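You operate a simulated robot arm through the tools that you are given. There is no shell and no other tool.

You run a simulated robot arm. Do the job below in one go: nothing can be reset, and whatever is moved stays where it is left.

JOB
Strap the round tube down at 40 daN, then roll the trolley to its end stop and brake it.
Fine: the ring goes over the peg across the load; stop within 3 cm of the end stop; the brake ends on. Set down upright: strap ring.

It is judged by the outcome, as a careful person would: the job done as asked, and still so three seconds after it is handed in. It fails if anything else is knocked over, pushed out of place, dropped, spilled or broken.

ROBOT AND FRAMES
A 7-joint arm with a two-finger parallel gripper, fixed in place. Base frame: the origin is at the foot of the arm, x ahead of it, y to its left, z up; the work surface is at about z = 72. Units: cm, degrees, N and s.
With the tool pointing down near the work surface it reaches from about 32 to 74 cm from the base axis. Its first joint turns from -115.0 to 115.0 degrees. Payload 3.91 kg.
Tool frame: the origin (TCP) lies between the finger pads and is the grasp point; the fingertips stand 3 cm ahead of it; z points along the fingers, y is the line along which they close. Largest opening 11 cm; finger width 2, thickness 1; the body of the gripper, 4.8 by 11.2 cm, starts 5.5 cm behind the TCP.
Orientation is that of the tool frame in the base frame, as a unit quaternion [x, y, z, w]. With the fingers straight down and closing along the base's y, the tool's x points along the base's -x, its y along +y and its z along -z.

CONTROLS
- The arm moves only by the tool arm_command. Its argument "deltas" is a list of rows, each an object (a shift or turn left out is 0, a gripper value left out holds the last) with "fingers": the finger opening in mm, from 0 to 110; "linear": the shift along the tool's x, y, z in units of 100 mm (1.0 is 100 mm), a list of three; "dr": the turn, a rotation vector about the tool's x, y, z in units of 60 degrees (1.0 is 60 degrees), a list of three. In form: [{"fingers": fingers, "linear": [x, y, z], "dr": [ax, ay, az]}, ...]. A call has 1 to 20 rows; each row is the pose to reach, as a shift and turn from the pose commanded when the call began, along the tool's axes at that moment. A call with a number of a shift or a turn outside -1 to 1 is refused whole. Each row takes 0.2 s and may step no farther than 5 cm and 8.6 degrees from the row before; otherwise, or with a gripper value out of range, the whole call is refused. Where a pose cannot be reached the arm comes as near as it can. A force on the tool above 90 N (or 10 N above the force at the start of the call, whichever is more), or a blocked arm, ends the call early, and 0.2 s more pass. The fingers move at their own pace (about 10.8 cm/s each) and stop on an object; they squeeze with about 32 N. The grip force told is the motor's: it shows also when the fingers shut on nothing. Time passes only in rows, and 0.2 s behind the last, so rows that repeat a pose let the fingers close. The reply holds the time, the measured pose of the TCP, the force on the tool along the base axes, the opening and the grip force, in the units named above and with some noise, with the torque about the TCP (base axes, N m) and any sound that the robot's microphone picked up, and new pictures: "views" is both (left out), scene, wrist or none.
- Cameras (640 x 400 px; columns grow to the right, rows downward): "scene" is fixed at [21.76, 64.81, 135.41]; the picture's right is [-1.00, -0.08, 0.00], its down [-0.06, 0.76, -0.64] and it looks along [0.05, -0.64, -0.77] (base axes); focal length 214 px, centre (320, 200). "wrist" rides on the gripper at [7.2, 1.7, -10.3] in the tool frame; the picture's right is [-0.23, 0.97, 0.00], its down [-0.76, -0.18, -0.62] and it looks along [-0.61, -0.14, 0.78] (tool axes); focal length 222 px, centre (320, 200). There is no depth. A picture from a camera that has moved, and an enlarged one, comes with that camera's place and axes in the base frame and with its lens.
- raise_lower(by): slides the trunk up (or, below 0, down) by that many cm; the arm rides with it, the base frame stays. It gives what a move gives, with no picture.
- inspect(camera, box): a new picture of the part [left, top, right, bottom] of that camera's present view, enlarged. No time passes.
- close_job(): hands the job in; it is judged then, once.

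Places have to be worked out from the pictures, the camera data and where the tool is seen. Open the gripper and draw the arm clear of the work before you hand the job in, unless the task says otherwise.

The tools are called after "Call:" by a JSON object that holds its "method" and its "body". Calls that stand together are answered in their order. arm_command: Moves the arm, as the interface text tells. Its arguments: {"type":"object","properties":{"deltas":{"type":"array"},"views":{"type":"string","enum":["both","scene","wrist","none"]}},"required":["deltas"]} The other tools are called the same way: raise_lower (by) slides the trunk up or down; inspect (camera, box) takes an enlarged picture of a part of a camera's view; close_job () hands the job in.

At the start:

```text
time: 0.0
tcp_pos: [34.88, 31.52, 124.81]
ee_rot: [0.0, 1.0, -0.001, 0.0]
force: [0.5, -0.2, 0.2]
torque: [0.01, 0.0, 0.0]
gripper_width: 11.01
grip_force: 0.0
trunk travel left (down, up): [-70.0, 29.0]
```

scene: 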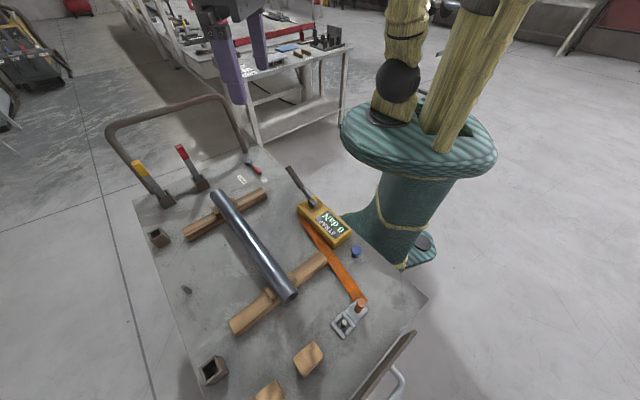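
wrist: 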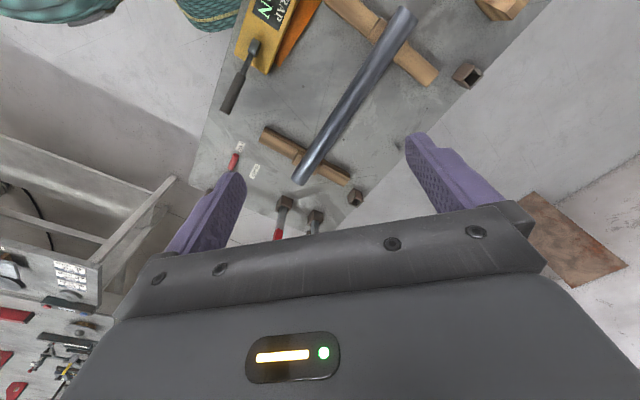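

I see a trolley with a tube on two wooden bearers, a yellow ratchet with a "0 daN" display, an orange strap with a ring, and red and yellow levers by the handle. I'll look closer before moving anything.

Call:
{"method": "inspect", "body": {"camera": "scene", "box": [270, 150, 430, 250]}}

Call:
{"method": "inspect", "body": {"camera": "scene", "box": [280, 240, 440, 340]}}

Call:
{"method": "inspect", "body": {"camera": "scene", "box": [100, 120, 280, 232]}}

Call:
{"method": "inspect", "body": {"camera": "scene", "box": [160, 280, 420, 400]}}

Call:
{"method": "inspect", "body": {"camera": "wrist", "box": [190, 0, 540, 240]}}

Call:
{"method": "inspect", "body": {"camera": "scene", "box": [0, 0, 350, 200]}}

```text
4.00 times, centred on (350, 200) of scene
camera zoom: at [21.76, 64.81, 135.41], right [-1.0, -0.08, 0.0], down [-0.06, 0.76, -0.64], along [0.05, -0.64, -0.77], focal length 858 px, centre (200, 200)
```

zoom: 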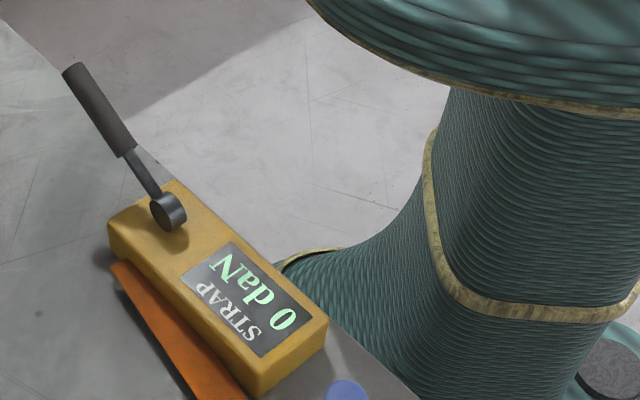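

```text
4.00 times, centred on (360, 290) of scene
camera zoom: at [21.76, 64.81, 135.41], right [-1.0, -0.08, 0.0], down [-0.06, 0.76, -0.64], along [0.05, -0.64, -0.77], focal length 858 px, centre (160, -160)
```

zoom: 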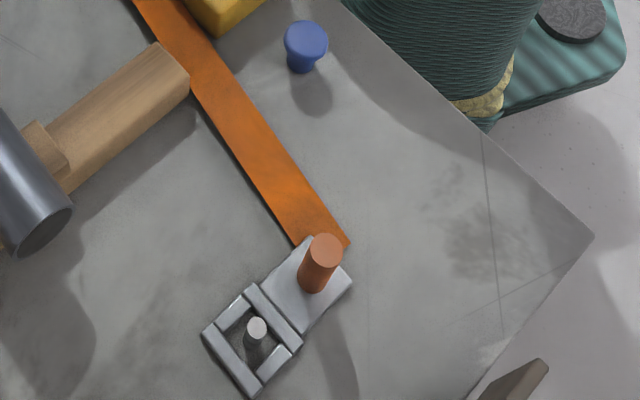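

```text
3.56 times, centred on (190, 176) of scene
camera zoom: at [21.76, 64.81, 135.41], right [-1.0, -0.08, 0.0], down [-0.06, 0.76, -0.64], along [0.05, -0.64, -0.77], focal length 763 px, centre (782, 285)
```

zoom: 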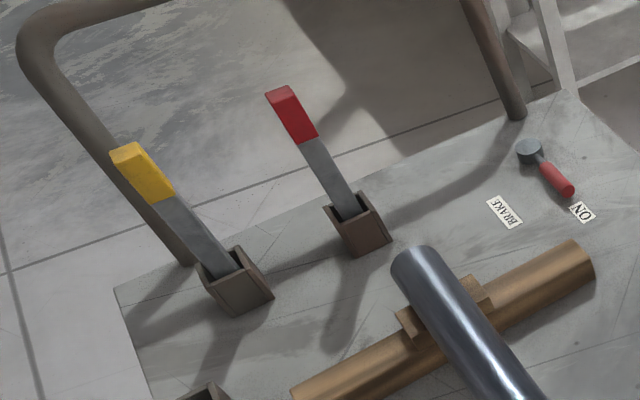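

```text
2.46 times, centred on (290, 340) of scene
camera zoom: at [21.76, 64.81, 135.41], right [-1.0, -0.08, 0.0], down [-0.06, 0.76, -0.64], along [0.05, -0.64, -0.77], focal length 528 px, centre (394, -145)
```

zoom: 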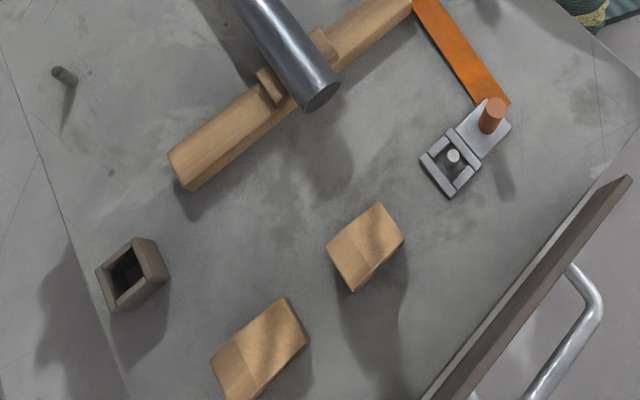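

```text
1.67 times, centred on (365, 120) of wrist
camera zoom: at [27.74, 33.15, 135.05], right [0.23, 0.97, 0.0], down [0.76, -0.18, 0.62], along [0.61, -0.14, -0.78], focal length 370 px, centre (245, 333)
```

zoom: 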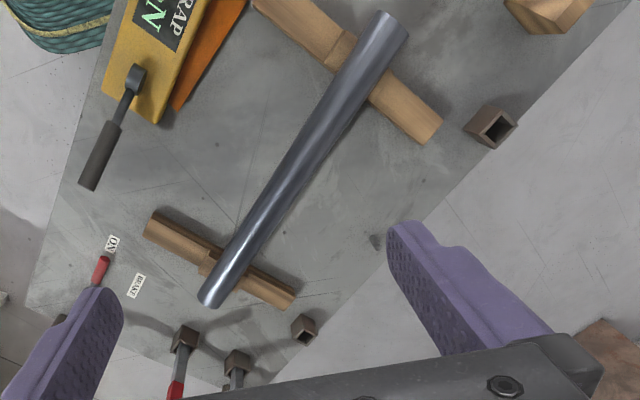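

```text
1.83 times, centred on (175, 100) of scene
camera zoom: at [21.76, 64.81, 135.41], right [-1.0, -0.08, 0.0], down [-0.06, 0.76, -0.64], along [0.05, -0.64, -0.77], focal length 392 px, centre (585, 383)
```

zoom: 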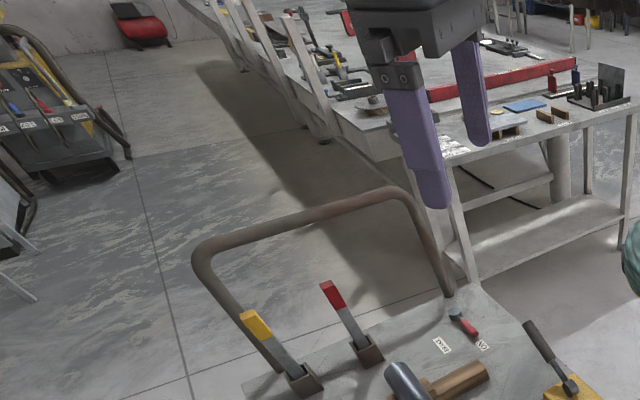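

The trolley lies diagonally in front of the arm. The strap ring sits on a parking peg at about (16.6, 53), and the target peg is beyond the tube at about (60, 49). I can't yet tell which way the trolley rolls or where the end stop is, so I'll yaw the wrist camera toward the far end.

Call:
{"method": "arm_command", "body": {"deltas": [{"dr": [0, 0, -0.14]}, {"dr": [0, 0, -0.28]}, {"dr": [0, 0, -0.42]}, {"dr": [0, 0, -0.56]}, {"dr": [0, 0, -0.7]}, {"dr": [0, 0, -0.84]}, {"dr": [0, 0, -0.98]}]}}

```text
time: 1.6
tcp_pos: [35.06, 31.46, 124.75]
ee_rot: [-0.493, 0.87, 0.0, 0.0]
force: [0.7, 0.5, 0.4]
torque: [-0.04, 0.0, 0.0]
gripper_width: 11.01
grip_force: 0.1
trunk travel left (down, up): [-70.0, 29.0]
camera wrist: at [29.8, 26.12, 135.13], right [-0.72, 0.7, 0.0], down [0.55, 0.56, 0.62], along [0.43, 0.45, -0.78], focal length 222 px, centre (320, 200)
```

scene: 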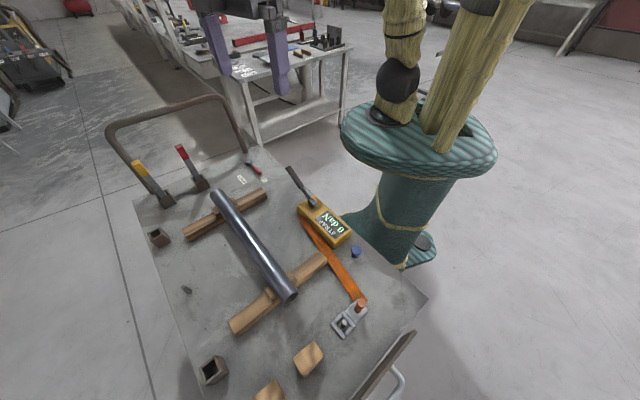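
wrist: 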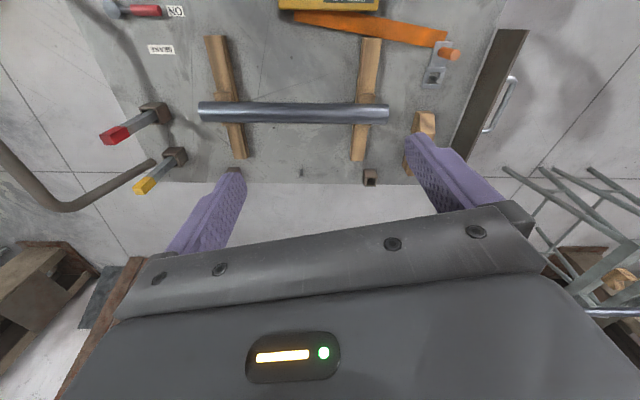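

The view shows a dark plate with a silver handle at the near-left end of the trolley. I'll zoom in there and on the brake area.

Call:
{"method": "inspect", "body": {"camera": "wrist", "box": [400, 0, 640, 150]}}

Call:
{"method": "inspect", "body": {"camera": "wrist", "box": [60, 0, 260, 200]}}

Call:
{"method": "arm_command", "body": {"deltas": [{"dr": [0, 0, -0.14]}, {"dr": [0, 0, -0.28]}, {"dr": [0, 0, -0.42]}, {"dr": [0, 0, -0.56]}, {"dr": [0, 0, -0.7]}, {"dr": [0, 0, -0.84]}, {"dr": [0, 0, -0.98]}], "views": "wrist"}}

```text
2.67 times, centred on (520, 75) of wrist
camera zoom: at [29.8, 26.12, 135.13], right [-0.72, 0.7, 0.0], down [0.55, 0.56, 0.62], along [0.43, 0.45, -0.78], focal length 592 px, centre (-213, 533)
```

zoom: 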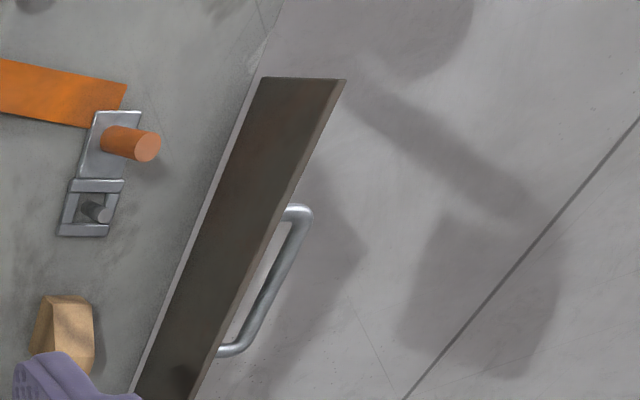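

```text
2.00 times, centred on (160, 100) of wrist
camera zoom: at [29.8, 26.12, 135.13], right [-0.72, 0.7, 0.0], down [0.55, 0.56, 0.62], along [0.43, 0.45, -0.78], focal length 444 px, centre (640, 400)
```

zoom: 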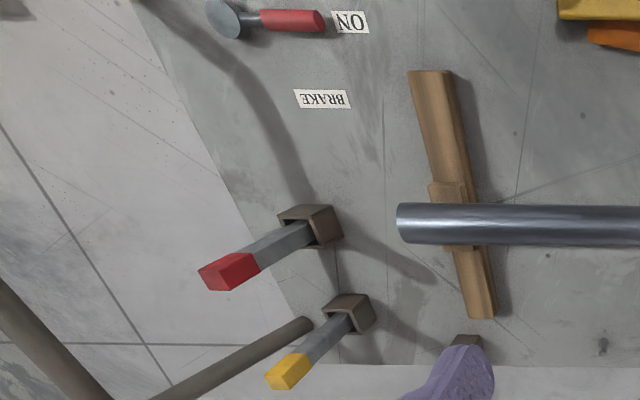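

```text
time: 3.2
tcp_pos: [34.85, 31.55, 124.76]
ee_rot: [0.856, -0.517, 0.001, 0.0]
force: [-0.2, -0.1, -0.7]
torque: [0.01, 0.02, -0.05]
gripper_width: 11.02
grip_force: 0.0
trunk travel left (down, up): [-70.0, 29.0]
camera wrist: at [36.77, 24.26, 135.06], right [-0.97, -0.25, 0.0], down [-0.2, 0.76, 0.62], along [-0.16, 0.6, -0.78], focal length 222 px, centre (320, 200)
```

wrist: 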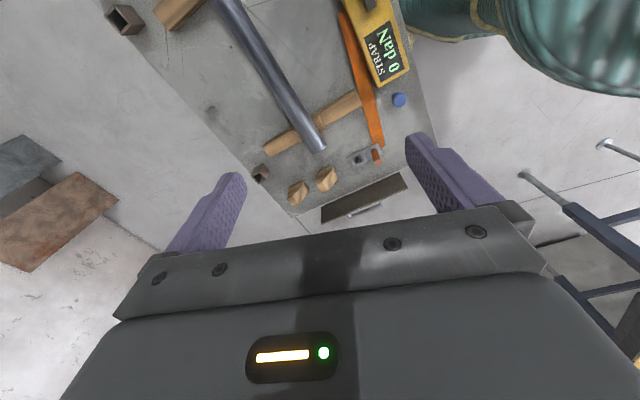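

The end board and silver handle are in view from here. I'll zoom in on them and on the floor beyond to look for the end stop.

Call:
{"method": "inspect", "body": {"camera": "wrist", "box": [250, 120, 450, 240]}}

Call:
{"method": "inspect", "body": {"camera": "scene", "box": [300, 280, 480, 400]}}

Call:
{"method": "inspect", "body": {"camera": "scene", "box": [200, 20, 380, 180]}}

```text
3.20 times, centred on (350, 180) of wrist
camera zoom: at [36.77, 24.26, 135.06], right [-0.97, -0.25, 0.0], down [-0.2, 0.76, 0.62], along [-0.16, 0.6, -0.78], focal length 711 px, centre (224, 264)
```

zoom: 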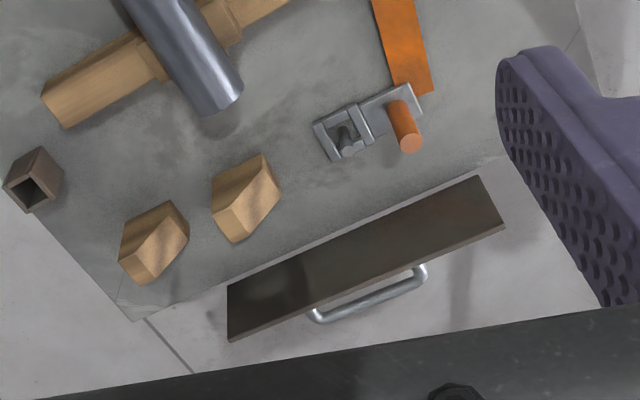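

```text
3.33 times, centred on (390, 340) of scene
camera zoom: at [21.76, 64.81, 135.41], right [-1.0, -0.08, 0.0], down [-0.06, 0.76, -0.64], along [0.05, -0.64, -0.77], focal length 715 px, centre (87, -267)
```

zoom: 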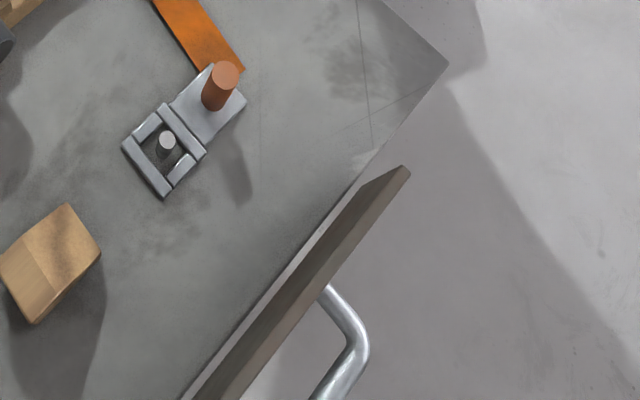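

```text
2.50 times, centred on (290, 100) of scene
camera zoom: at [21.76, 64.81, 135.41], right [-1.0, -0.08, 0.0], down [-0.06, 0.76, -0.64], along [0.05, -0.64, -0.77], focal length 536 px, centre (395, 450)
```

zoom: 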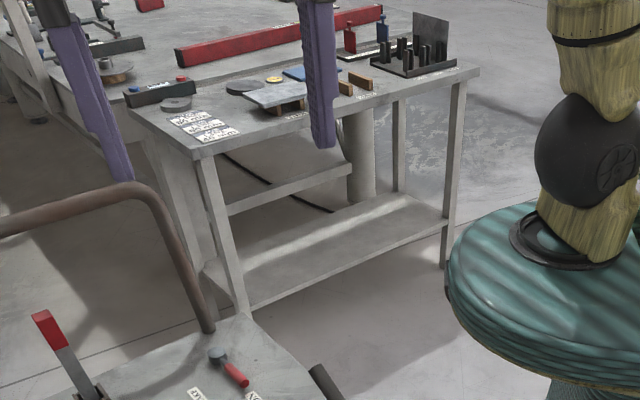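

I don't see an end stop at the near end yet. Next I'll swing the camera round toward the handle end, (0.7, -0.7).

Call:
{"method": "arm_command", "body": {"deltas": [{"dr": [0, 0, 0.14]}, {"dr": [0, 0, 0.28]}, {"dr": [0, 0, 0.42]}, {"dr": [0, 0, 0.56]}, {"dr": [0, 0, 0.7]}, {"dr": [0, 0, 0.84]}, {"dr": [0, 0, 0.98]}], "views": "none"}}

Call:
{"method": "arm_command", "body": {"deltas": [{"dr": [0, 0, 0.14]}, {"dr": [0, 0, 0.28]}, {"dr": [0, 0, 0.42]}, {"dr": [0, 0, 0.56]}, {"dr": [0, 0, 0.7]}, {"dr": [0, 0, 0.84]}, {"dr": [0, 0, 0.98]}], "views": "none"}}

Call:
{"method": "arm_command", "body": {"deltas": [{"dr": [0, 0, 0.14]}, {"dr": [0, 0, 0.28]}, {"dr": [0, 0, 0.42]}, {"dr": [0, 0, 0.56]}, {"dr": [0, 0, 0.7]}], "views": "wrist"}}

```text
time: 4.8
tcp_pos: [34.98, 31.42, 124.74]
ee_rot: [-0.491, 0.871, 0.001, 0.0]
force: [-1.0, 0.2, 0.1]
torque: [-0.01, 0.0, 0.03]
gripper_width: 11.0
grip_force: 0.1
trunk travel left (down, up): [-70.0, 29.0]
```

```text
time: 6.4
tcp_pos: [35.03, 31.47, 124.79]
ee_rot: [0.001, 1.0, 0.0, 0.0]
force: [-0.5, -0.4, 0.8]
torque: [-0.03, -0.01, 0.01]
gripper_width: 11.0
grip_force: 0.0
trunk travel left (down, up): [-70.0, 29.0]
```

```text
time: 7.6
tcp_pos: [34.98, 31.53, 124.74]
ee_rot: [0.36, 0.933, 0.0, 0.001]
force: [0.2, -0.4, -0.9]
torque: [0.0, 0.0, 0.02]
gripper_width: 11.01
grip_force: 0.0
trunk travel left (down, up): [-70.0, 29.0]
camera wrist: at [30.72, 37.68, 135.05], right [0.82, 0.57, 0.0], down [0.45, -0.64, 0.62], along [0.35, -0.51, -0.78], focal length 222 px, centre (320, 200)
```

wrist: 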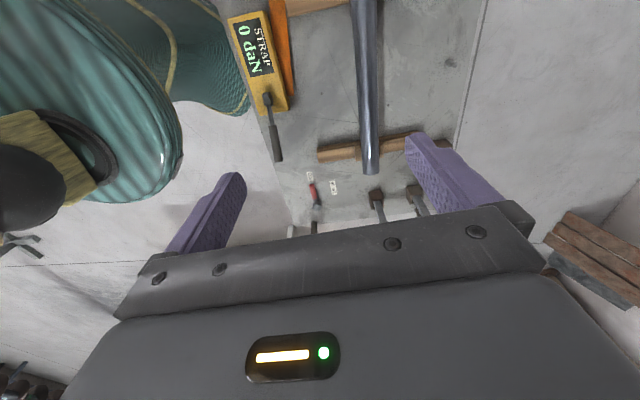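

The gripper hides the handle end, so I'll move the camera over that end at the same height to see the floor beyond it.

Call:
{"method": "arm_command", "body": {"deltas": [{"linear": [-0.39, -0.22, 0]}, {"linear": [-0.78, -0.44, 0]}, {"linear": [-1.0, -0.6, 0]}], "views": "none"}}

```text
time: 8.4
tcp_pos: [38.17, 20.3, 124.78]
ee_rot: [0.358, 0.934, 0.0, 0.0]
force: [-0.8, -0.1, 0.6]
torque: [-0.02, 0.01, 0.02]
gripper_width: 11.0
grip_force: 0.1
trunk travel left (down, up): [-70.0, 29.0]
```

That moved cleanly. I'll carry on toward the handle end in the same direction.

Call:
{"method": "arm_command", "body": {"deltas": [{"linear": [-0.4, -0.23, 0]}, {"linear": [-0.8, -0.46, 0]}, {"linear": [-1.0, -0.6, 0]}], "views": "none"}}

Call:
{"method": "arm_command", "body": {"deltas": [{"linear": [-0.4, -0.23, 0]}, {"linear": [-0.8, -0.46, 0]}, {"linear": [-1.0, -0.6, 0]}], "views": "none"}}

Call:
{"method": "arm_command", "body": {"deltas": [{"linear": [-0.4, -0.23, 0]}, {"linear": [-0.8, -0.46, 0]}, {"linear": [-1.0, -0.6, 0]}]}}

```text
time: 9.2
tcp_pos: [41.72, 9.1, 124.9]
ee_rot: [0.359, 0.934, 0.001, 0.0]
force: [0.4, -0.1, 0.0]
torque: [-0.05, 0.0, 0.03]
gripper_width: 11.03
grip_force: 0.1
trunk travel left (down, up): [-70.0, 29.0]
```

```text
time: 10.0
tcp_pos: [45.07, -1.83, 124.76]
ee_rot: [0.359, 0.933, 0.0, -0.001]
force: [-0.5, 0.5, 0.0]
torque: [0.0, 0.01, 0.01]
gripper_width: 11.0
grip_force: 0.1
trunk travel left (down, up): [-70.0, 29.0]
```

```text
time: 10.8
tcp_pos: [48.63, -13.31, 124.44]
ee_rot: [0.358, 0.934, 0.0, -0.001]
force: [-0.1, -0.9, 0.5]
torque: [0.0, 0.01, -0.01]
gripper_width: 10.96
grip_force: 0.0
trunk travel left (down, up): [-70.0, 29.0]
camera wrist: at [44.34, -7.25, 134.85], right [0.82, 0.57, 0.0], down [0.45, -0.64, 0.62], along [0.36, -0.51, -0.78], focal length 222 px, centre (320, 200)
```

scene: 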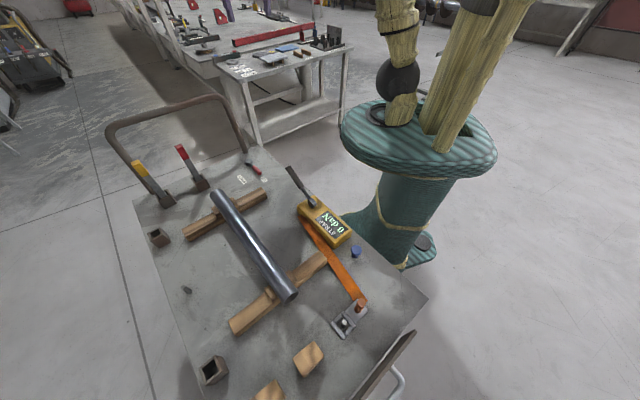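
wrist: 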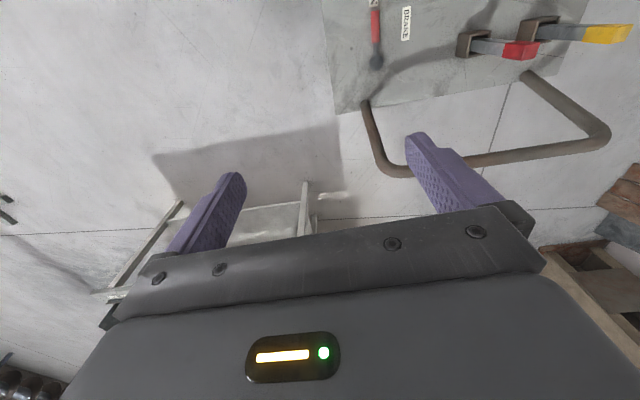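

Past the handle end I can see floor and the bench legs, plus something pale near the bench foot. I'll zoom in on it.

Call:
{"method": "inspect", "body": {"camera": "wrist", "box": [230, 90, 430, 215]}}

Call:
{"method": "inspect", "body": {"camera": "wrist", "box": [330, 0, 640, 190]}}

Call:
{"method": "inspect", "body": {"camera": "scene", "box": [90, 80, 350, 240]}}

```text
3.20 times, centred on (330, 152) of wrist
camera zoom: at [44.34, -7.25, 134.85], right [0.82, 0.57, 0.0], down [0.45, -0.64, 0.62], along [0.36, -0.51, -0.78], focal length 711 px, centre (288, 352)
```

zoom: 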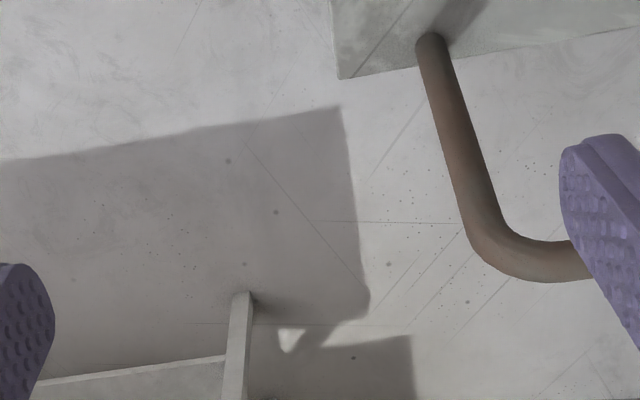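

```text
2.06 times, centred on (485, 95) of wrist
camera zoom: at [44.34, -7.25, 134.85], right [0.82, 0.57, 0.0], down [0.45, -0.64, 0.62], along [0.36, -0.51, -0.78], focal length 459 px, centre (-21, 417)
```

zoom: 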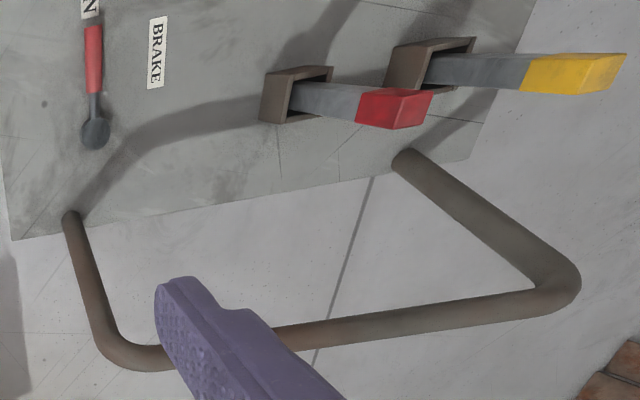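

```text
2.46 times, centred on (220, 160) of scene
camera zoom: at [21.76, 64.81, 135.41], right [-1.0, -0.08, 0.0], down [-0.06, 0.76, -0.64], along [0.05, -0.64, -0.77], focal length 528 px, centre (566, 298)
```

zoom: 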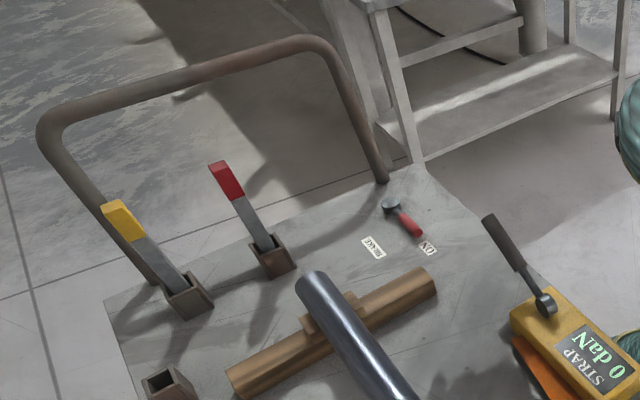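

There's no stop at that end other than the bench. Next I'll look from above the end with the board and handle, moving back with the camera turned toward (-0.7, 0.7).

Call:
{"method": "arm_command", "body": {"deltas": [{"linear": [0.19, 0.18, 0], "dr": [0, 0, -0.14]}, {"linear": [0.38, 0.36, 0], "dr": [0, 0, -0.28]}, {"linear": [0.57, 0.54, 0], "dr": [0, 0, -0.42]}, {"linear": [0.76, 0.72, 0], "dr": [0, 0, -0.56]}, {"linear": [0.94, 0.9, 0], "dr": [0, 0, -0.7]}, {"linear": [0.94, 0.9, 0], "dr": [0, 0, -0.84]}, {"linear": [0.94, 0.9, 0], "dr": [0, 0, -0.98]}], "views": "none"}}

Call:
{"method": "arm_command", "body": {"deltas": [{"linear": [-0.06, 0.19, 0], "dr": [0, 0, -0.14]}, {"linear": [-0.12, 0.38, 0], "dr": [0, 0, -0.28]}, {"linear": [-0.18, 0.57, 0], "dr": [0, 0, -0.42]}, {"linear": [-0.24, 0.76, 0], "dr": [0, 0, -0.56]}, {"linear": [-0.29, 0.95, 0], "dr": [0, 0, -0.7]}, {"linear": [-0.29, 0.95, 0], "dr": [0, 0, -0.84]}, {"linear": [-0.29, 0.95, 0], "dr": [0, 0, -0.98]}], "views": "none"}}

Call:
{"method": "arm_command", "body": {"deltas": [{"linear": [-0.13, 0.2, 0], "dr": [0, 0, -0.14]}, {"linear": [-0.26, 0.4, 0], "dr": [0, 0, -0.28]}, {"linear": [-0.39, 0.6, 0], "dr": [0, 0, -0.42]}, {"linear": [-0.52, 0.8, 0], "dr": [0, 0, -0.56]}, {"linear": [-0.67, 0.99, 0], "dr": [0, 0, -0.7]}, {"linear": [-0.67, 0.99, 0], "dr": [0, 0, -0.84]}, {"linear": [-0.67, 0.99, 0], "dr": [0, 0, -0.95]}], "views": "none"}}

```text
time: 12.4
tcp_pos: [47.5, -0.17, 124.95]
ee_rot: [-0.147, 0.989, 0.0, 0.0]
force: [-0.3, 0.2, -0.5]
torque: [0.01, 0.01, 0.0]
gripper_width: 11.02
grip_force: 0.0
trunk travel left (down, up): [-70.0, 29.0]
```

```text
time: 14.0
tcp_pos: [47.75, 9.92, 124.91]
ee_rot: [-0.614, 0.789, 0.0, -0.001]
force: [0.3, 0.5, -0.2]
torque: [0.0, -0.01, -0.01]
gripper_width: 11.02
grip_force: 0.0
trunk travel left (down, up): [-70.0, 29.0]
```

```text
time: 15.6
tcp_pos: [39.77, 18.69, 124.93]
ee_rot: [0.916, -0.401, 0.001, 0.001]
force: [-0.1, 0.1, -0.3]
torque: [0.0, 0.0, -0.02]
gripper_width: 11.01
grip_force: 0.1
trunk travel left (down, up): [-70.0, 29.0]
```

The turn is done and the camera faces the end with the board. I'll now move over toward that end.

Call:
{"method": "arm_command", "body": {"deltas": [{"linear": [-0.45, 0.05, 0]}, {"linear": [-0.9, 0.1, 0]}, {"linear": [-1.0, 0.1, 0]}], "views": "none"}}

Call:
{"method": "arm_command", "body": {"deltas": [{"linear": [-0.45, 0.05, 0]}, {"linear": [-0.9, 0.1, 0]}, {"linear": [-1.0, 0.1, 0]}], "views": "wrist"}}

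Call:
{"method": "arm_command", "body": {"deltas": [{"linear": [-0.45, 0.05, 0]}, {"linear": [-0.9, 0.1, 0]}, {"linear": [-1.0, 0.1, 0]}], "views": "none"}}

Call:
{"method": "arm_command", "body": {"deltas": [{"linear": [-0.45, 0.05, 0]}, {"linear": [-0.9, 0.1, 0]}, {"linear": [-1.0, 0.1, 0]}], "views": "both"}}

```text
time: 16.4
tcp_pos: [32.34, 25.55, 124.91]
ee_rot: [0.915, -0.403, 0.0, 0.0]
force: [-0.9, 0.3, -0.7]
torque: [0.0, -0.02, 0.04]
gripper_width: 10.99
grip_force: 0.0
trunk travel left (down, up): [-70.0, 29.0]
```

```text
time: 17.2
tcp_pos: [24.71, 32.09, 124.92]
ee_rot: [0.915, -0.403, -0.001, 0.0]
force: [0.2, 1.2, -0.9]
torque: [0.01, 0.02, -0.01]
gripper_width: 11.0
grip_force: 0.1
trunk travel left (down, up): [-70.0, 29.0]
camera wrist: at [28.54, 25.62, 135.24], right [-0.87, -0.49, 0.0], down [-0.38, 0.68, 0.62], along [-0.31, 0.54, -0.78], focal length 222 px, centre (320, 200)
```

wrist: 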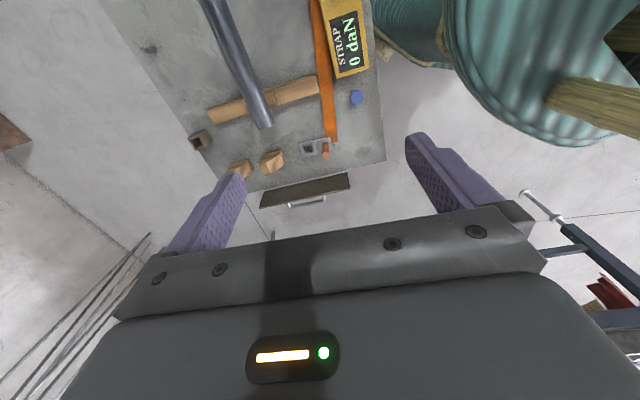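

```text
time: 18.0
tcp_pos: [17.24, 38.9, 124.71]
ee_rot: [0.916, -0.402, 0.0, 0.0]
force: [-0.3, 0.4, -0.1]
torque: [0.0, -0.02, 0.02]
gripper_width: 11.0
grip_force: 0.1
trunk travel left (down, up): [-70.0, 29.0]
```

```text
time: 18.8
tcp_pos: [9.68, 45.62, 124.61]
ee_rot: [0.915, -0.403, 0.0, 0.0]
force: [-0.1, 0.4, 0.0]
torque: [0.02, -0.01, 0.01]
gripper_width: 11.01
grip_force: 0.0
trunk travel left (down, up): [-70.0, 29.0]
camera wrist: at [13.34, 39.03, 134.96], right [-0.87, -0.49, 0.0], down [-0.38, 0.68, 0.62], along [-0.31, 0.54, -0.78], focal length 222 px, centre (320, 200)
```

scene: 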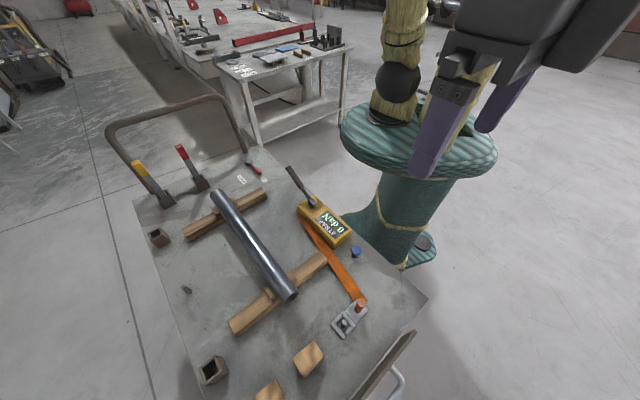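
wrist: 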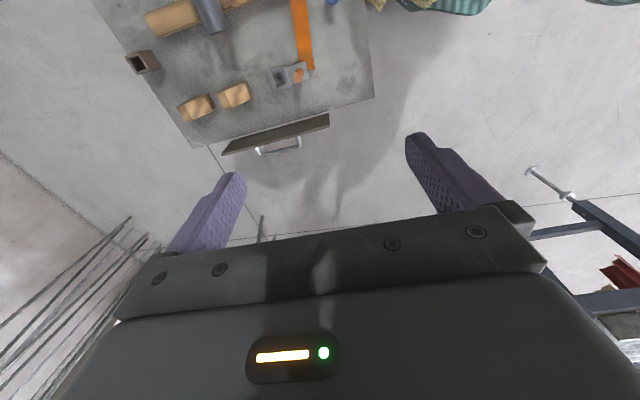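

The floor beyond the end board is now visible, and something thin shows near (262, 225). Zooming in on it.

Call:
{"method": "inspect", "body": {"camera": "wrist", "box": [180, 90, 420, 240]}}

Call:
{"method": "inspect", "body": {"camera": "wrist", "box": [90, 0, 390, 180]}}

Call:
{"method": "inspect", "body": {"camera": "wrist", "box": [230, 180, 330, 250]}}

```text
2.67 times, centred on (300, 165) of wrist
camera zoom: at [13.34, 39.03, 134.96], right [-0.87, -0.49, 0.0], down [-0.38, 0.68, 0.62], along [-0.31, 0.54, -0.78], focal length 592 px, centre (373, 293)
```

zoom: 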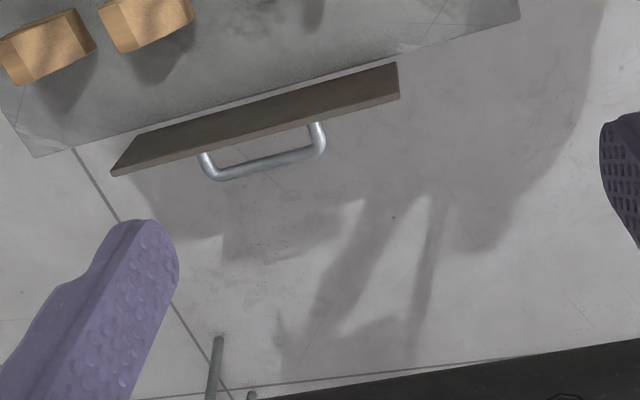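

```text
2.13 times, centred on (240, 90) of wrist
camera zoom: at [13.34, 39.03, 134.96], right [-0.87, -0.49, 0.0], down [-0.38, 0.68, 0.62], along [-0.31, 0.54, -0.78], focal length 474 px, centre (491, 435)
```

zoom: 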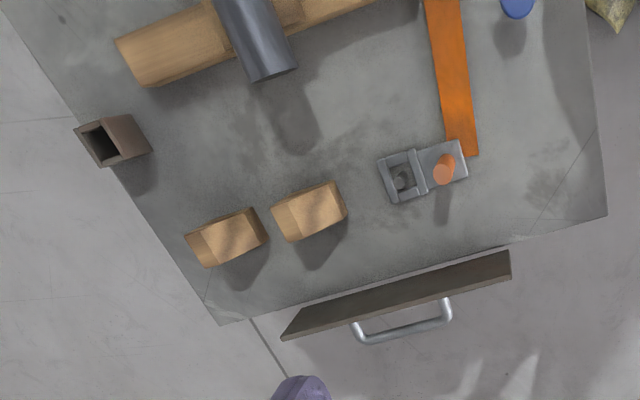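

```text
5.71 times, centred on (280, 215) of wrist
camera zoom: at [13.34, 39.03, 134.96], right [-0.87, -0.49, 0.0], down [-0.38, 0.68, 0.62], along [-0.31, 0.54, -0.78], focal length 1269 px, centre (549, 114)
```

zoom: 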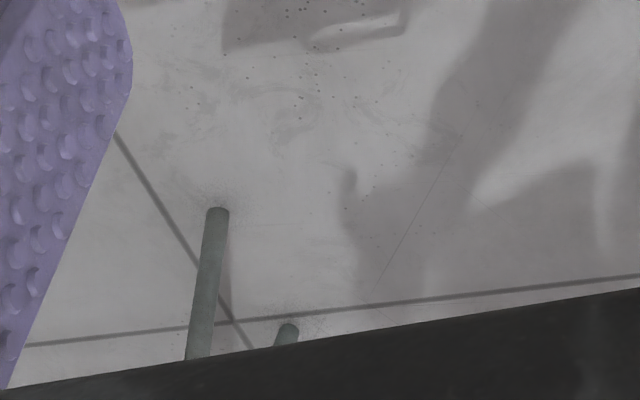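

There are no rails or floor stop at either end, only bare floor and far racks. I'll check under the deck from outside the near-left corner by moving to about (-20, 56) with the camera turned back toward the trolley.

Call:
{"method": "arm_command", "body": {"deltas": [{"linear": [-0.31, 0.17, 0], "dr": [0, 0, 0.14]}, {"linear": [-0.62, 0.33, 0], "dr": [0, 0, 0.28]}, {"linear": [-0.93, 0.5, 0], "dr": [0, 0, 0.42]}, {"linear": [-0.93, 0.5, 0], "dr": [0, 0, 0.56]}, {"linear": [-0.93, 0.5, 0], "dr": [0, 0, 0.7]}], "views": "none"}}

Call:
{"method": "arm_command", "body": {"deltas": [{"linear": [-0.12, 0.33, 0], "dr": [0, 0, 0.14]}, {"linear": [-0.24, 0.66, 0], "dr": [0, 0, 0.28]}, {"linear": [-0.36, 0.99, 0], "dr": [0, 0, 0.42]}, {"linear": [-0.36, 0.99, 0], "dr": [0, 0, 0.56]}, {"linear": [-0.36, 0.99, 0], "dr": [0, 0, 0.7]}], "views": "none"}}

Call:
{"method": "arm_command", "body": {"deltas": [{"linear": [0.13, 0.32, 0], "dr": [0, 0, 0.14]}, {"linear": [0.26, 0.64, 0], "dr": [0, 0, 0.28]}, {"linear": [0.38, 0.95, 0], "dr": [0, 0, 0.42]}, {"linear": [0.38, 0.95, 0], "dr": [0, 0, 0.56]}, {"linear": [0.38, 0.95, 0], "dr": [0, 0, 0.7]}], "views": "wrist"}}

```text
time: 20.0
tcp_pos: [0.01, 49.04, 124.65]
ee_rot: [0.71, -0.704, 0.0, 0.0]
force: [0.0, 0.6, -0.3]
torque: [-0.03, 0.0, 0.03]
gripper_width: 10.99
grip_force: 0.0
trunk travel left (down, up): [-70.0, 29.0]
```

```text
time: 21.2
tcp_pos: [-10.12, 52.58, 124.62]
ee_rot: [-0.411, 0.912, 0.0, -0.001]
force: [0.2, 0.3, 0.0]
torque: [-0.02, 0.01, 0.02]
gripper_width: 11.01
grip_force: 0.1
trunk travel left (down, up): [-70.0, 29.0]
```

```text
time: 22.6
tcp_pos: [-12.46, 58.53, 125.42]
ee_rot: [0.007, 1.0, 0.006, 0.0]
force: [0.9, -0.2, -0.1]
torque: [0.02, 0.0, 0.01]
gripper_width: 10.99
grip_force: 0.0
trunk travel left (down, up): [-70.0, 29.0]
stopped in row 5: the arm was blocked; the commanded pose is now the measured one
camera wrist: at [-19.73, 60.21, 135.73], right [0.24, 0.97, 0.01], down [0.76, -0.2, 0.62], along [0.6, -0.14, -0.78], focal length 222 px, centre (320, 200)
```

wrist: 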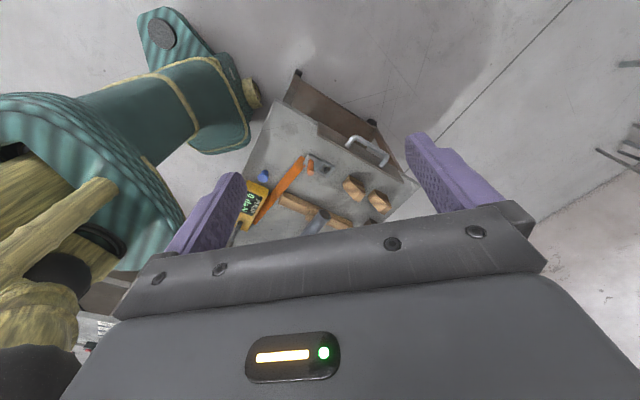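

The arm reached a limit, but this view shows the outer side of the end board. Zooming in.

Call:
{"method": "inspect", "body": {"camera": "wrist", "box": [230, 50, 430, 230]}}

Call:
{"method": "inspect", "body": {"camera": "wrist", "box": [130, 0, 330, 180]}}

```text
2.22 times, centred on (330, 140) of wrist
camera zoom: at [-19.73, 60.21, 135.73], right [0.24, 0.97, 0.01], down [0.76, -0.2, 0.62], along [0.6, -0.14, -0.78], focal length 494 px, centre (298, 333)
```

zoom: 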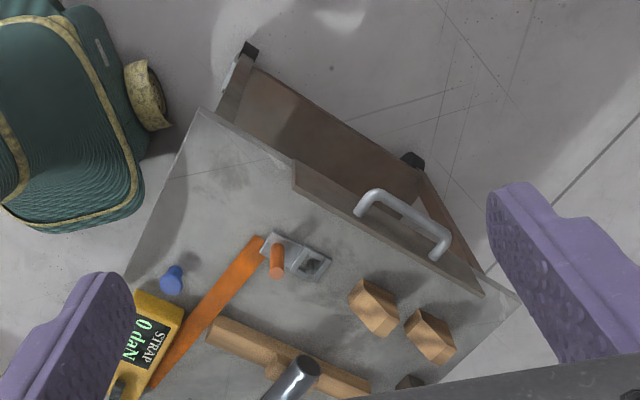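

```text
2.22 times, centred on (230, 90) of wrist
camera zoom: at [-19.73, 60.21, 135.73], right [0.24, 0.97, 0.01], down [0.76, -0.2, 0.62], along [0.6, -0.14, -0.78], focal length 494 px, centre (520, 444)
```

zoom: 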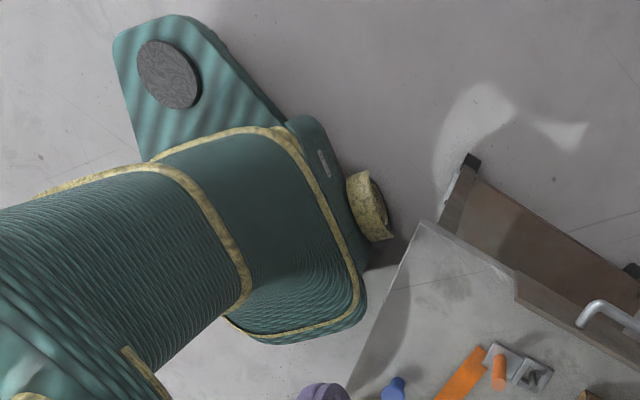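

The trolley has a brown lower panel with castors at its end, and there's no stop here either. I'll do the strap first and look under the deck from the brake side later. Now I'll move back over the ring with the tool yawed so the fingers close across the ring.

Call:
{"method": "arm_command", "body": {"deltas": [{"linear": [-0.3, -0.1, 0], "dr": [0, 0, -0.14]}, {"linear": [-0.6, -0.2, 0], "dr": [0, 0, -0.28]}, {"linear": [-0.95, -0.3, 0], "dr": [0, 0, -0.42]}, {"linear": [-0.95, -0.3, 0], "dr": [0, 0, -0.56]}, {"linear": [-0.95, -0.3, 0], "dr": [0, 0, -0.68]}], "views": "none"}}

Call:
{"method": "arm_command", "body": {"deltas": [{"linear": [-0.22, -0.36, 0]}, {"linear": [-0.43, -0.72, 0]}, {"linear": [-0.6, -0.99, 0]}], "views": "none"}}

Call:
{"method": "arm_command", "body": {"deltas": [{"linear": [0, 0, 0.45]}, {"linear": [0, 0, 0.9]}, {"linear": [0, 0, 1.0]}], "views": "wrist"}}

```text
time: 23.8
tcp_pos: [-3.28, 55.48, 125.34]
ee_rot: [-0.345, 0.938, 0.005, 0.002]
force: [0.9, -1.1, 0.4]
torque: [-0.02, 0.02, 0.08]
gripper_width: 10.98
grip_force: 0.1
trunk travel left (down, up): [-70.0, 29.0]
```

```text
time: 24.6
tcp_pos: [7.73, 52.03, 125.44]
ee_rot: [-0.344, 0.939, 0.006, 0.0]
force: [-0.1, -0.3, 0.6]
torque: [-0.02, 0.05, 0.04]
gripper_width: 11.0
grip_force: 0.0
trunk travel left (down, up): [-70.0, 29.0]
```

```text
time: 25.4
tcp_pos: [7.67, 51.9, 115.33]
ee_rot: [-0.345, 0.939, 0.006, 0.001]
force: [-0.2, 0.0, -0.8]
torque: [0.02, 0.0, -0.03]
gripper_width: 11.01
grip_force: 0.1
trunk travel left (down, up): [-70.0, 29.0]
camera wrist: at [0.93, 48.47, 125.62], right [-0.46, 0.89, 0.01], down [0.7, 0.35, 0.63], along [0.55, 0.29, -0.78], focal length 222 px, centre (320, 200)
```

wrist: 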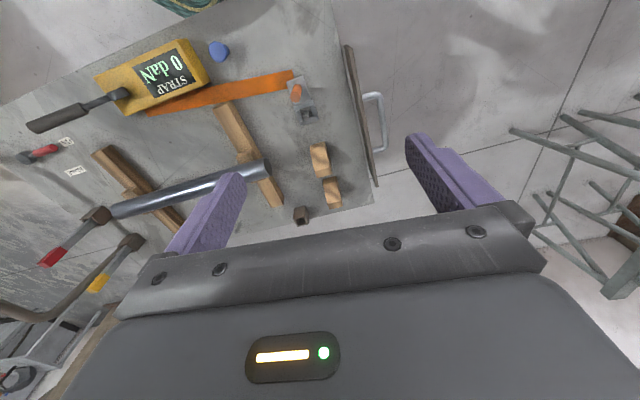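

Call:
{"method": "inspect", "body": {"camera": "wrist", "box": [240, 40, 360, 140]}}

Call:
{"method": "inspect", "body": {"camera": "wrist", "box": [20, 20, 260, 170]}}

```text
4.00 times, centred on (300, 90) of wrist
camera zoom: at [0.93, 48.47, 125.62], right [-0.46, 0.89, 0.01], down [0.7, 0.35, 0.63], along [0.55, 0.29, -0.78], focal length 888 px, centre (400, 640)
```

zoom: 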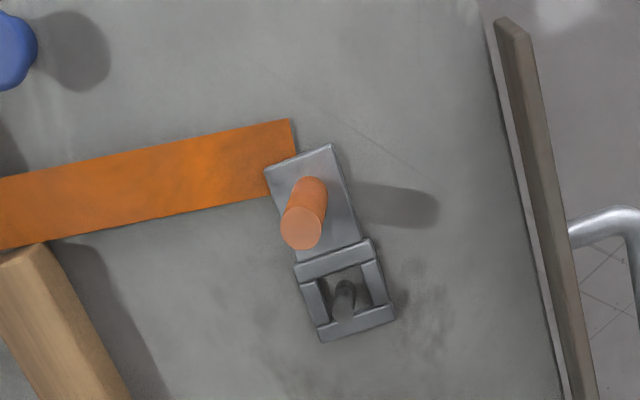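

```text
2.67 times, centred on (140, 95) of wrist
camera zoom: at [0.93, 48.47, 125.62], right [-0.46, 0.89, 0.01], down [0.7, 0.35, 0.63], along [0.55, 0.29, -0.78], focal length 592 px, centre (800, 480)
```

zoom: 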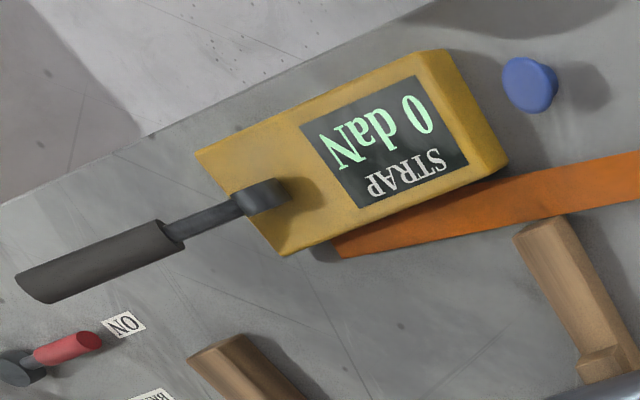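

The post stands at about (12.8, 49.8), the parking peg at about (16.6, 53.4), and the ring direction is about 42°. I'll centre over the post and go down to z≈86.

Call:
{"method": "arm_command", "body": {"deltas": [{"linear": [-0.13, -0.25, 0.3], "dr": [0.009, 0.007, 0]}, {"linear": [-0.25, -0.49, 0.6], "dr": [0.009, 0.007, 0]}, {"linear": [-0.25, -0.49, 1.0], "dr": [0.009, 0.007, 0]}], "views": "none"}}

Call:
{"method": "arm_command", "body": {"deltas": [{"linear": [0, 0, 0.45]}, {"linear": [0, 0, 0.9]}, {"linear": [0, 0, 1.0]}], "views": "none"}}

Call:
{"method": "arm_command", "body": {"deltas": [{"linear": [0, 0, 0.45]}, {"linear": [0, 0, 0.8]}]}}

```text
time: 26.2
tcp_pos: [12.88, 49.95, 105.06]
ee_rot: [-0.343, 0.939, 0.0, -0.001]
force: [-0.6, -0.9, 0.2]
torque: [0.02, 0.02, 0.01]
gripper_width: 11.02
grip_force: 0.0
trunk travel left (down, up): [-70.0, 29.0]
```

```text
time: 27.0
tcp_pos: [12.59, 50.07, 95.05]
ee_rot: [-0.344, 0.939, 0.0, -0.001]
force: [0.3, 0.6, 0.0]
torque: [-0.02, 0.02, -0.01]
gripper_width: 10.99
grip_force: 0.1
trunk travel left (down, up): [-70.0, 29.0]
```

```text
time: 27.6
tcp_pos: [12.84, 50.04, 87.15]
ee_rot: [-0.345, 0.939, -0.001, -0.001]
force: [-0.4, -0.4, 0.1]
torque: [0.0, 0.0, -0.02]
gripper_width: 10.99
grip_force: 0.0
trunk travel left (down, up): [-70.0, 29.0]
camera wrist: at [6.16, 46.66, 97.5], right [-0.46, 0.89, 0.0], down [0.7, 0.36, 0.62], along [0.55, 0.28, -0.78], focal length 222 px, centre (320, 200)
```

scene: 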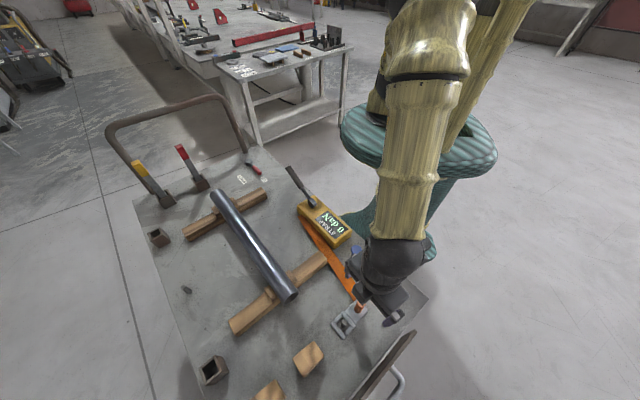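
wrist: 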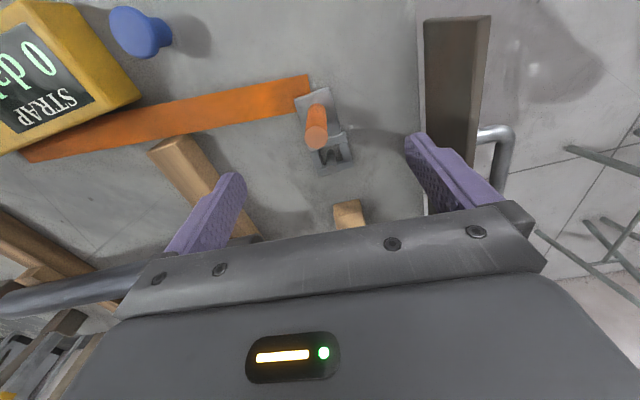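

The post is almost centred; I'll shift 0.5 cm along tool x, narrow the fingers to 60 mm and lower to about z 78.

Call:
{"method": "arm_command", "body": {"deltas": [{"fingers": 60, "linear": [0.04, 0, 0.2]}, {"fingers": 60, "linear": [0.04, 0, 0.45]}, {"fingers": 60, "linear": [0.04, 0, 0.7]}, {"fingers": 60, "linear": [0.04, 0, 0.92]}], "views": "wrist"}}

```text
time: 28.6
tcp_pos: [12.45, 50.04, 77.92]
ee_rot: [-0.344, 0.939, -0.001, -0.001]
force: [0.4, -1.1, 0.1]
torque: [-0.01, 0.0, 0.02]
gripper_width: 6.01
grip_force: 0.0
trunk travel left (down, up): [-70.0, 29.0]
camera wrist: at [5.76, 46.63, 88.22], right [-0.46, 0.89, 0.0], down [0.7, 0.36, 0.62], along [0.55, 0.28, -0.78], focal length 222 px, centre (320, 200)
```

wrist: 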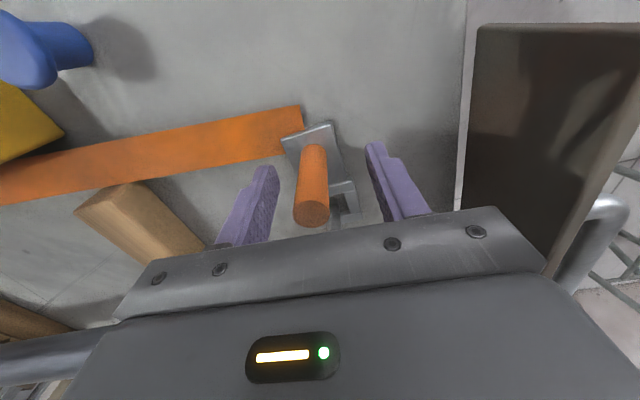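

The post is between the fingers, about 0.4 cm off along tool y. I'll correct that and close.

Call:
{"method": "arm_command", "body": {"deltas": [{"fingers": 60, "linear": [0, -0.04, 0.03]}, {"fingers": 0, "linear": [0, -0.04, 0.03]}, {"fingers": 0, "linear": [0, -0.04, 0.03]}, {"fingers": 0, "linear": [0, -0.04, 0.03]}, {"fingers": 0, "linear": [0, -0.04, 0.03]}], "views": "wrist"}}

```text
time: 29.8
tcp_pos: [12.52, 49.66, 77.6]
ee_rot: [-0.344, 0.939, -0.001, -0.002]
force: [0.1, 1.3, -0.6]
torque: [0.01, 0.02, -0.04]
gripper_width: 1.95
grip_force: 32.4
trunk travel left (down, up): [-70.0, 29.0]
camera wrist: at [5.96, 46.26, 87.95], right [-0.46, 0.89, 0.0], down [0.7, 0.36, 0.62], along [0.55, 0.28, -0.78], focal length 222 px, centre (320, 200)
```

wrist: 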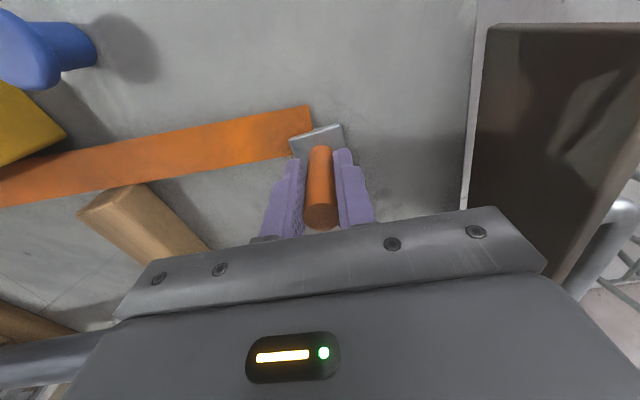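

The post is held (1.95 cm wide, 32 N). I'll lift straight up to get the ring off the parking peg.

Call:
{"method": "arm_command", "body": {"deltas": [{"linear": [0, 0, -0.1]}, {"linear": [0, 0, -0.25]}, {"linear": [0, 0, -0.45]}, {"linear": [0, 0, -0.7]}, {"linear": [0, 0, -1.0]}, {"linear": [0, 0, -1.0]}]}}

```text
time: 31.2
tcp_pos: [12.67, 49.3, 87.9]
ee_rot: [-0.343, 0.939, -0.001, -0.001]
force: [0.3, 0.1, -1.7]
torque: [-0.01, 0.0, 0.05]
gripper_width: 1.92
grip_force: 31.9
trunk travel left (down, up): [-70.0, 29.0]
camera wrist: at [6.07, 45.89, 98.24], right [-0.46, 0.89, 0.0], down [0.7, 0.36, 0.62], along [0.55, 0.28, -0.78], focal length 222 px, centre (320, 200)
```

scene: 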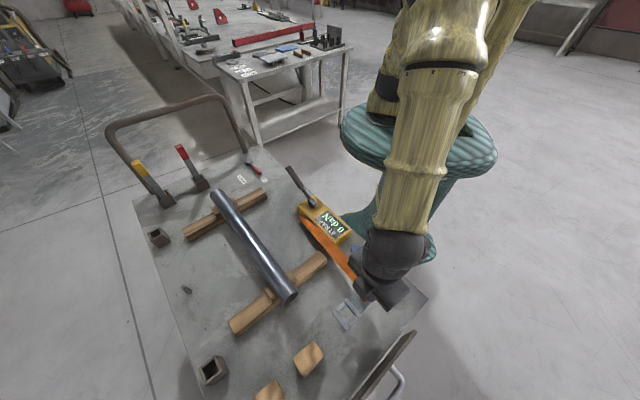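
wrist: 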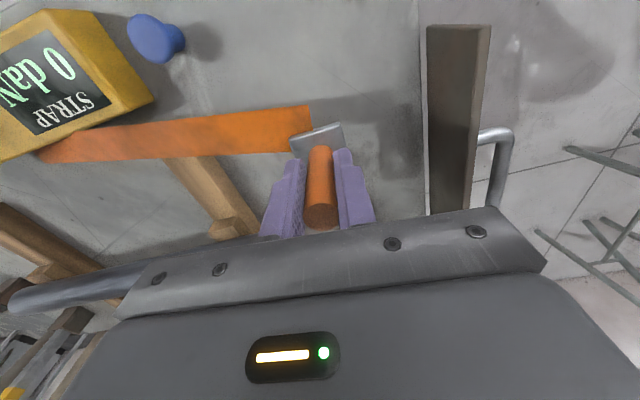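

The ring lifted off cleanly. I'll raise it another 10 cm to clear the tube, then carry it across toward the peg.

Call:
{"method": "arm_command", "body": {"deltas": [{"linear": [0, 0, -0.35]}, {"linear": [0, 0, -0.7]}, {"linear": [0, 0, -1.0]}], "views": "none"}}

Call:
{"method": "arm_command", "body": {"deltas": [{"linear": [-0.2, -0.2, 0]}, {"linear": [-0.4, -0.4, 0]}, {"linear": [-0.6, -0.6, 0]}, {"linear": [-0.77, -0.78, 0]}], "views": "none"}}

Call:
{"method": "arm_command", "body": {"deltas": [{"linear": [-0.2, -0.2, 0]}, {"linear": [-0.4, -0.4, 0]}, {"linear": [-0.6, -0.6, 0]}, {"linear": [-0.77, -0.78, 0]}]}}

```text
time: 32.0
tcp_pos: [12.61, 49.15, 97.84]
ee_rot: [-0.345, 0.939, -0.001, 0.0]
force: [0.5, 0.8, -1.4]
torque: [0.0, 0.03, 0.01]
gripper_width: 1.95
grip_force: 32.1
trunk travel left (down, up): [-70.0, 29.0]
```

```text
time: 33.0
tcp_pos: [23.89, 48.48, 97.74]
ee_rot: [-0.345, 0.939, 0.0, -0.001]
force: [-0.7, -1.2, -1.5]
torque: [-0.02, 0.01, -0.03]
gripper_width: 1.96
grip_force: 32.1
trunk travel left (down, up): [-70.0, 29.0]
```

```text
time: 34.0
tcp_pos: [34.68, 47.28, 97.59]
ee_rot: [-0.345, 0.939, -0.001, -0.002]
force: [0.4, 1.0, -1.8]
torque: [0.01, 0.06, 0.01]
gripper_width: 1.96
grip_force: 32.0
trunk travel left (down, up): [-70.0, 29.0]
camera wrist: at [27.93, 43.88, 107.96], right [-0.46, 0.89, 0.0], down [0.7, 0.36, 0.62], along [0.55, 0.28, -0.78], focal length 222 px, centre (320, 200)
```

scene: 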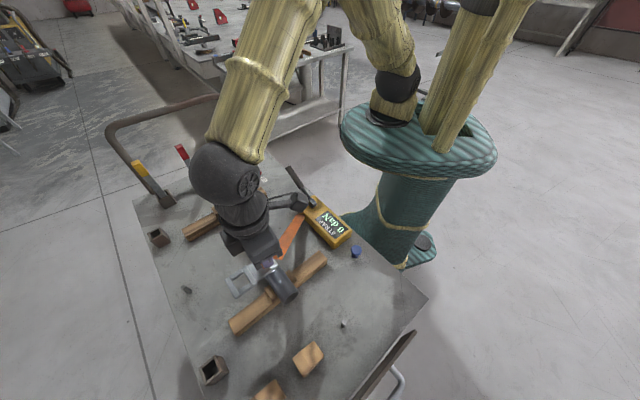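
wrist: 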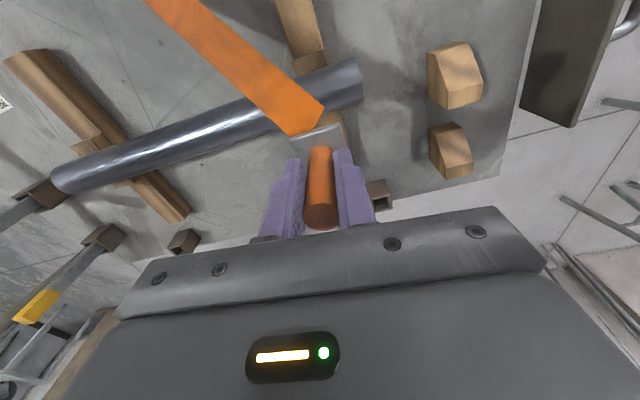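

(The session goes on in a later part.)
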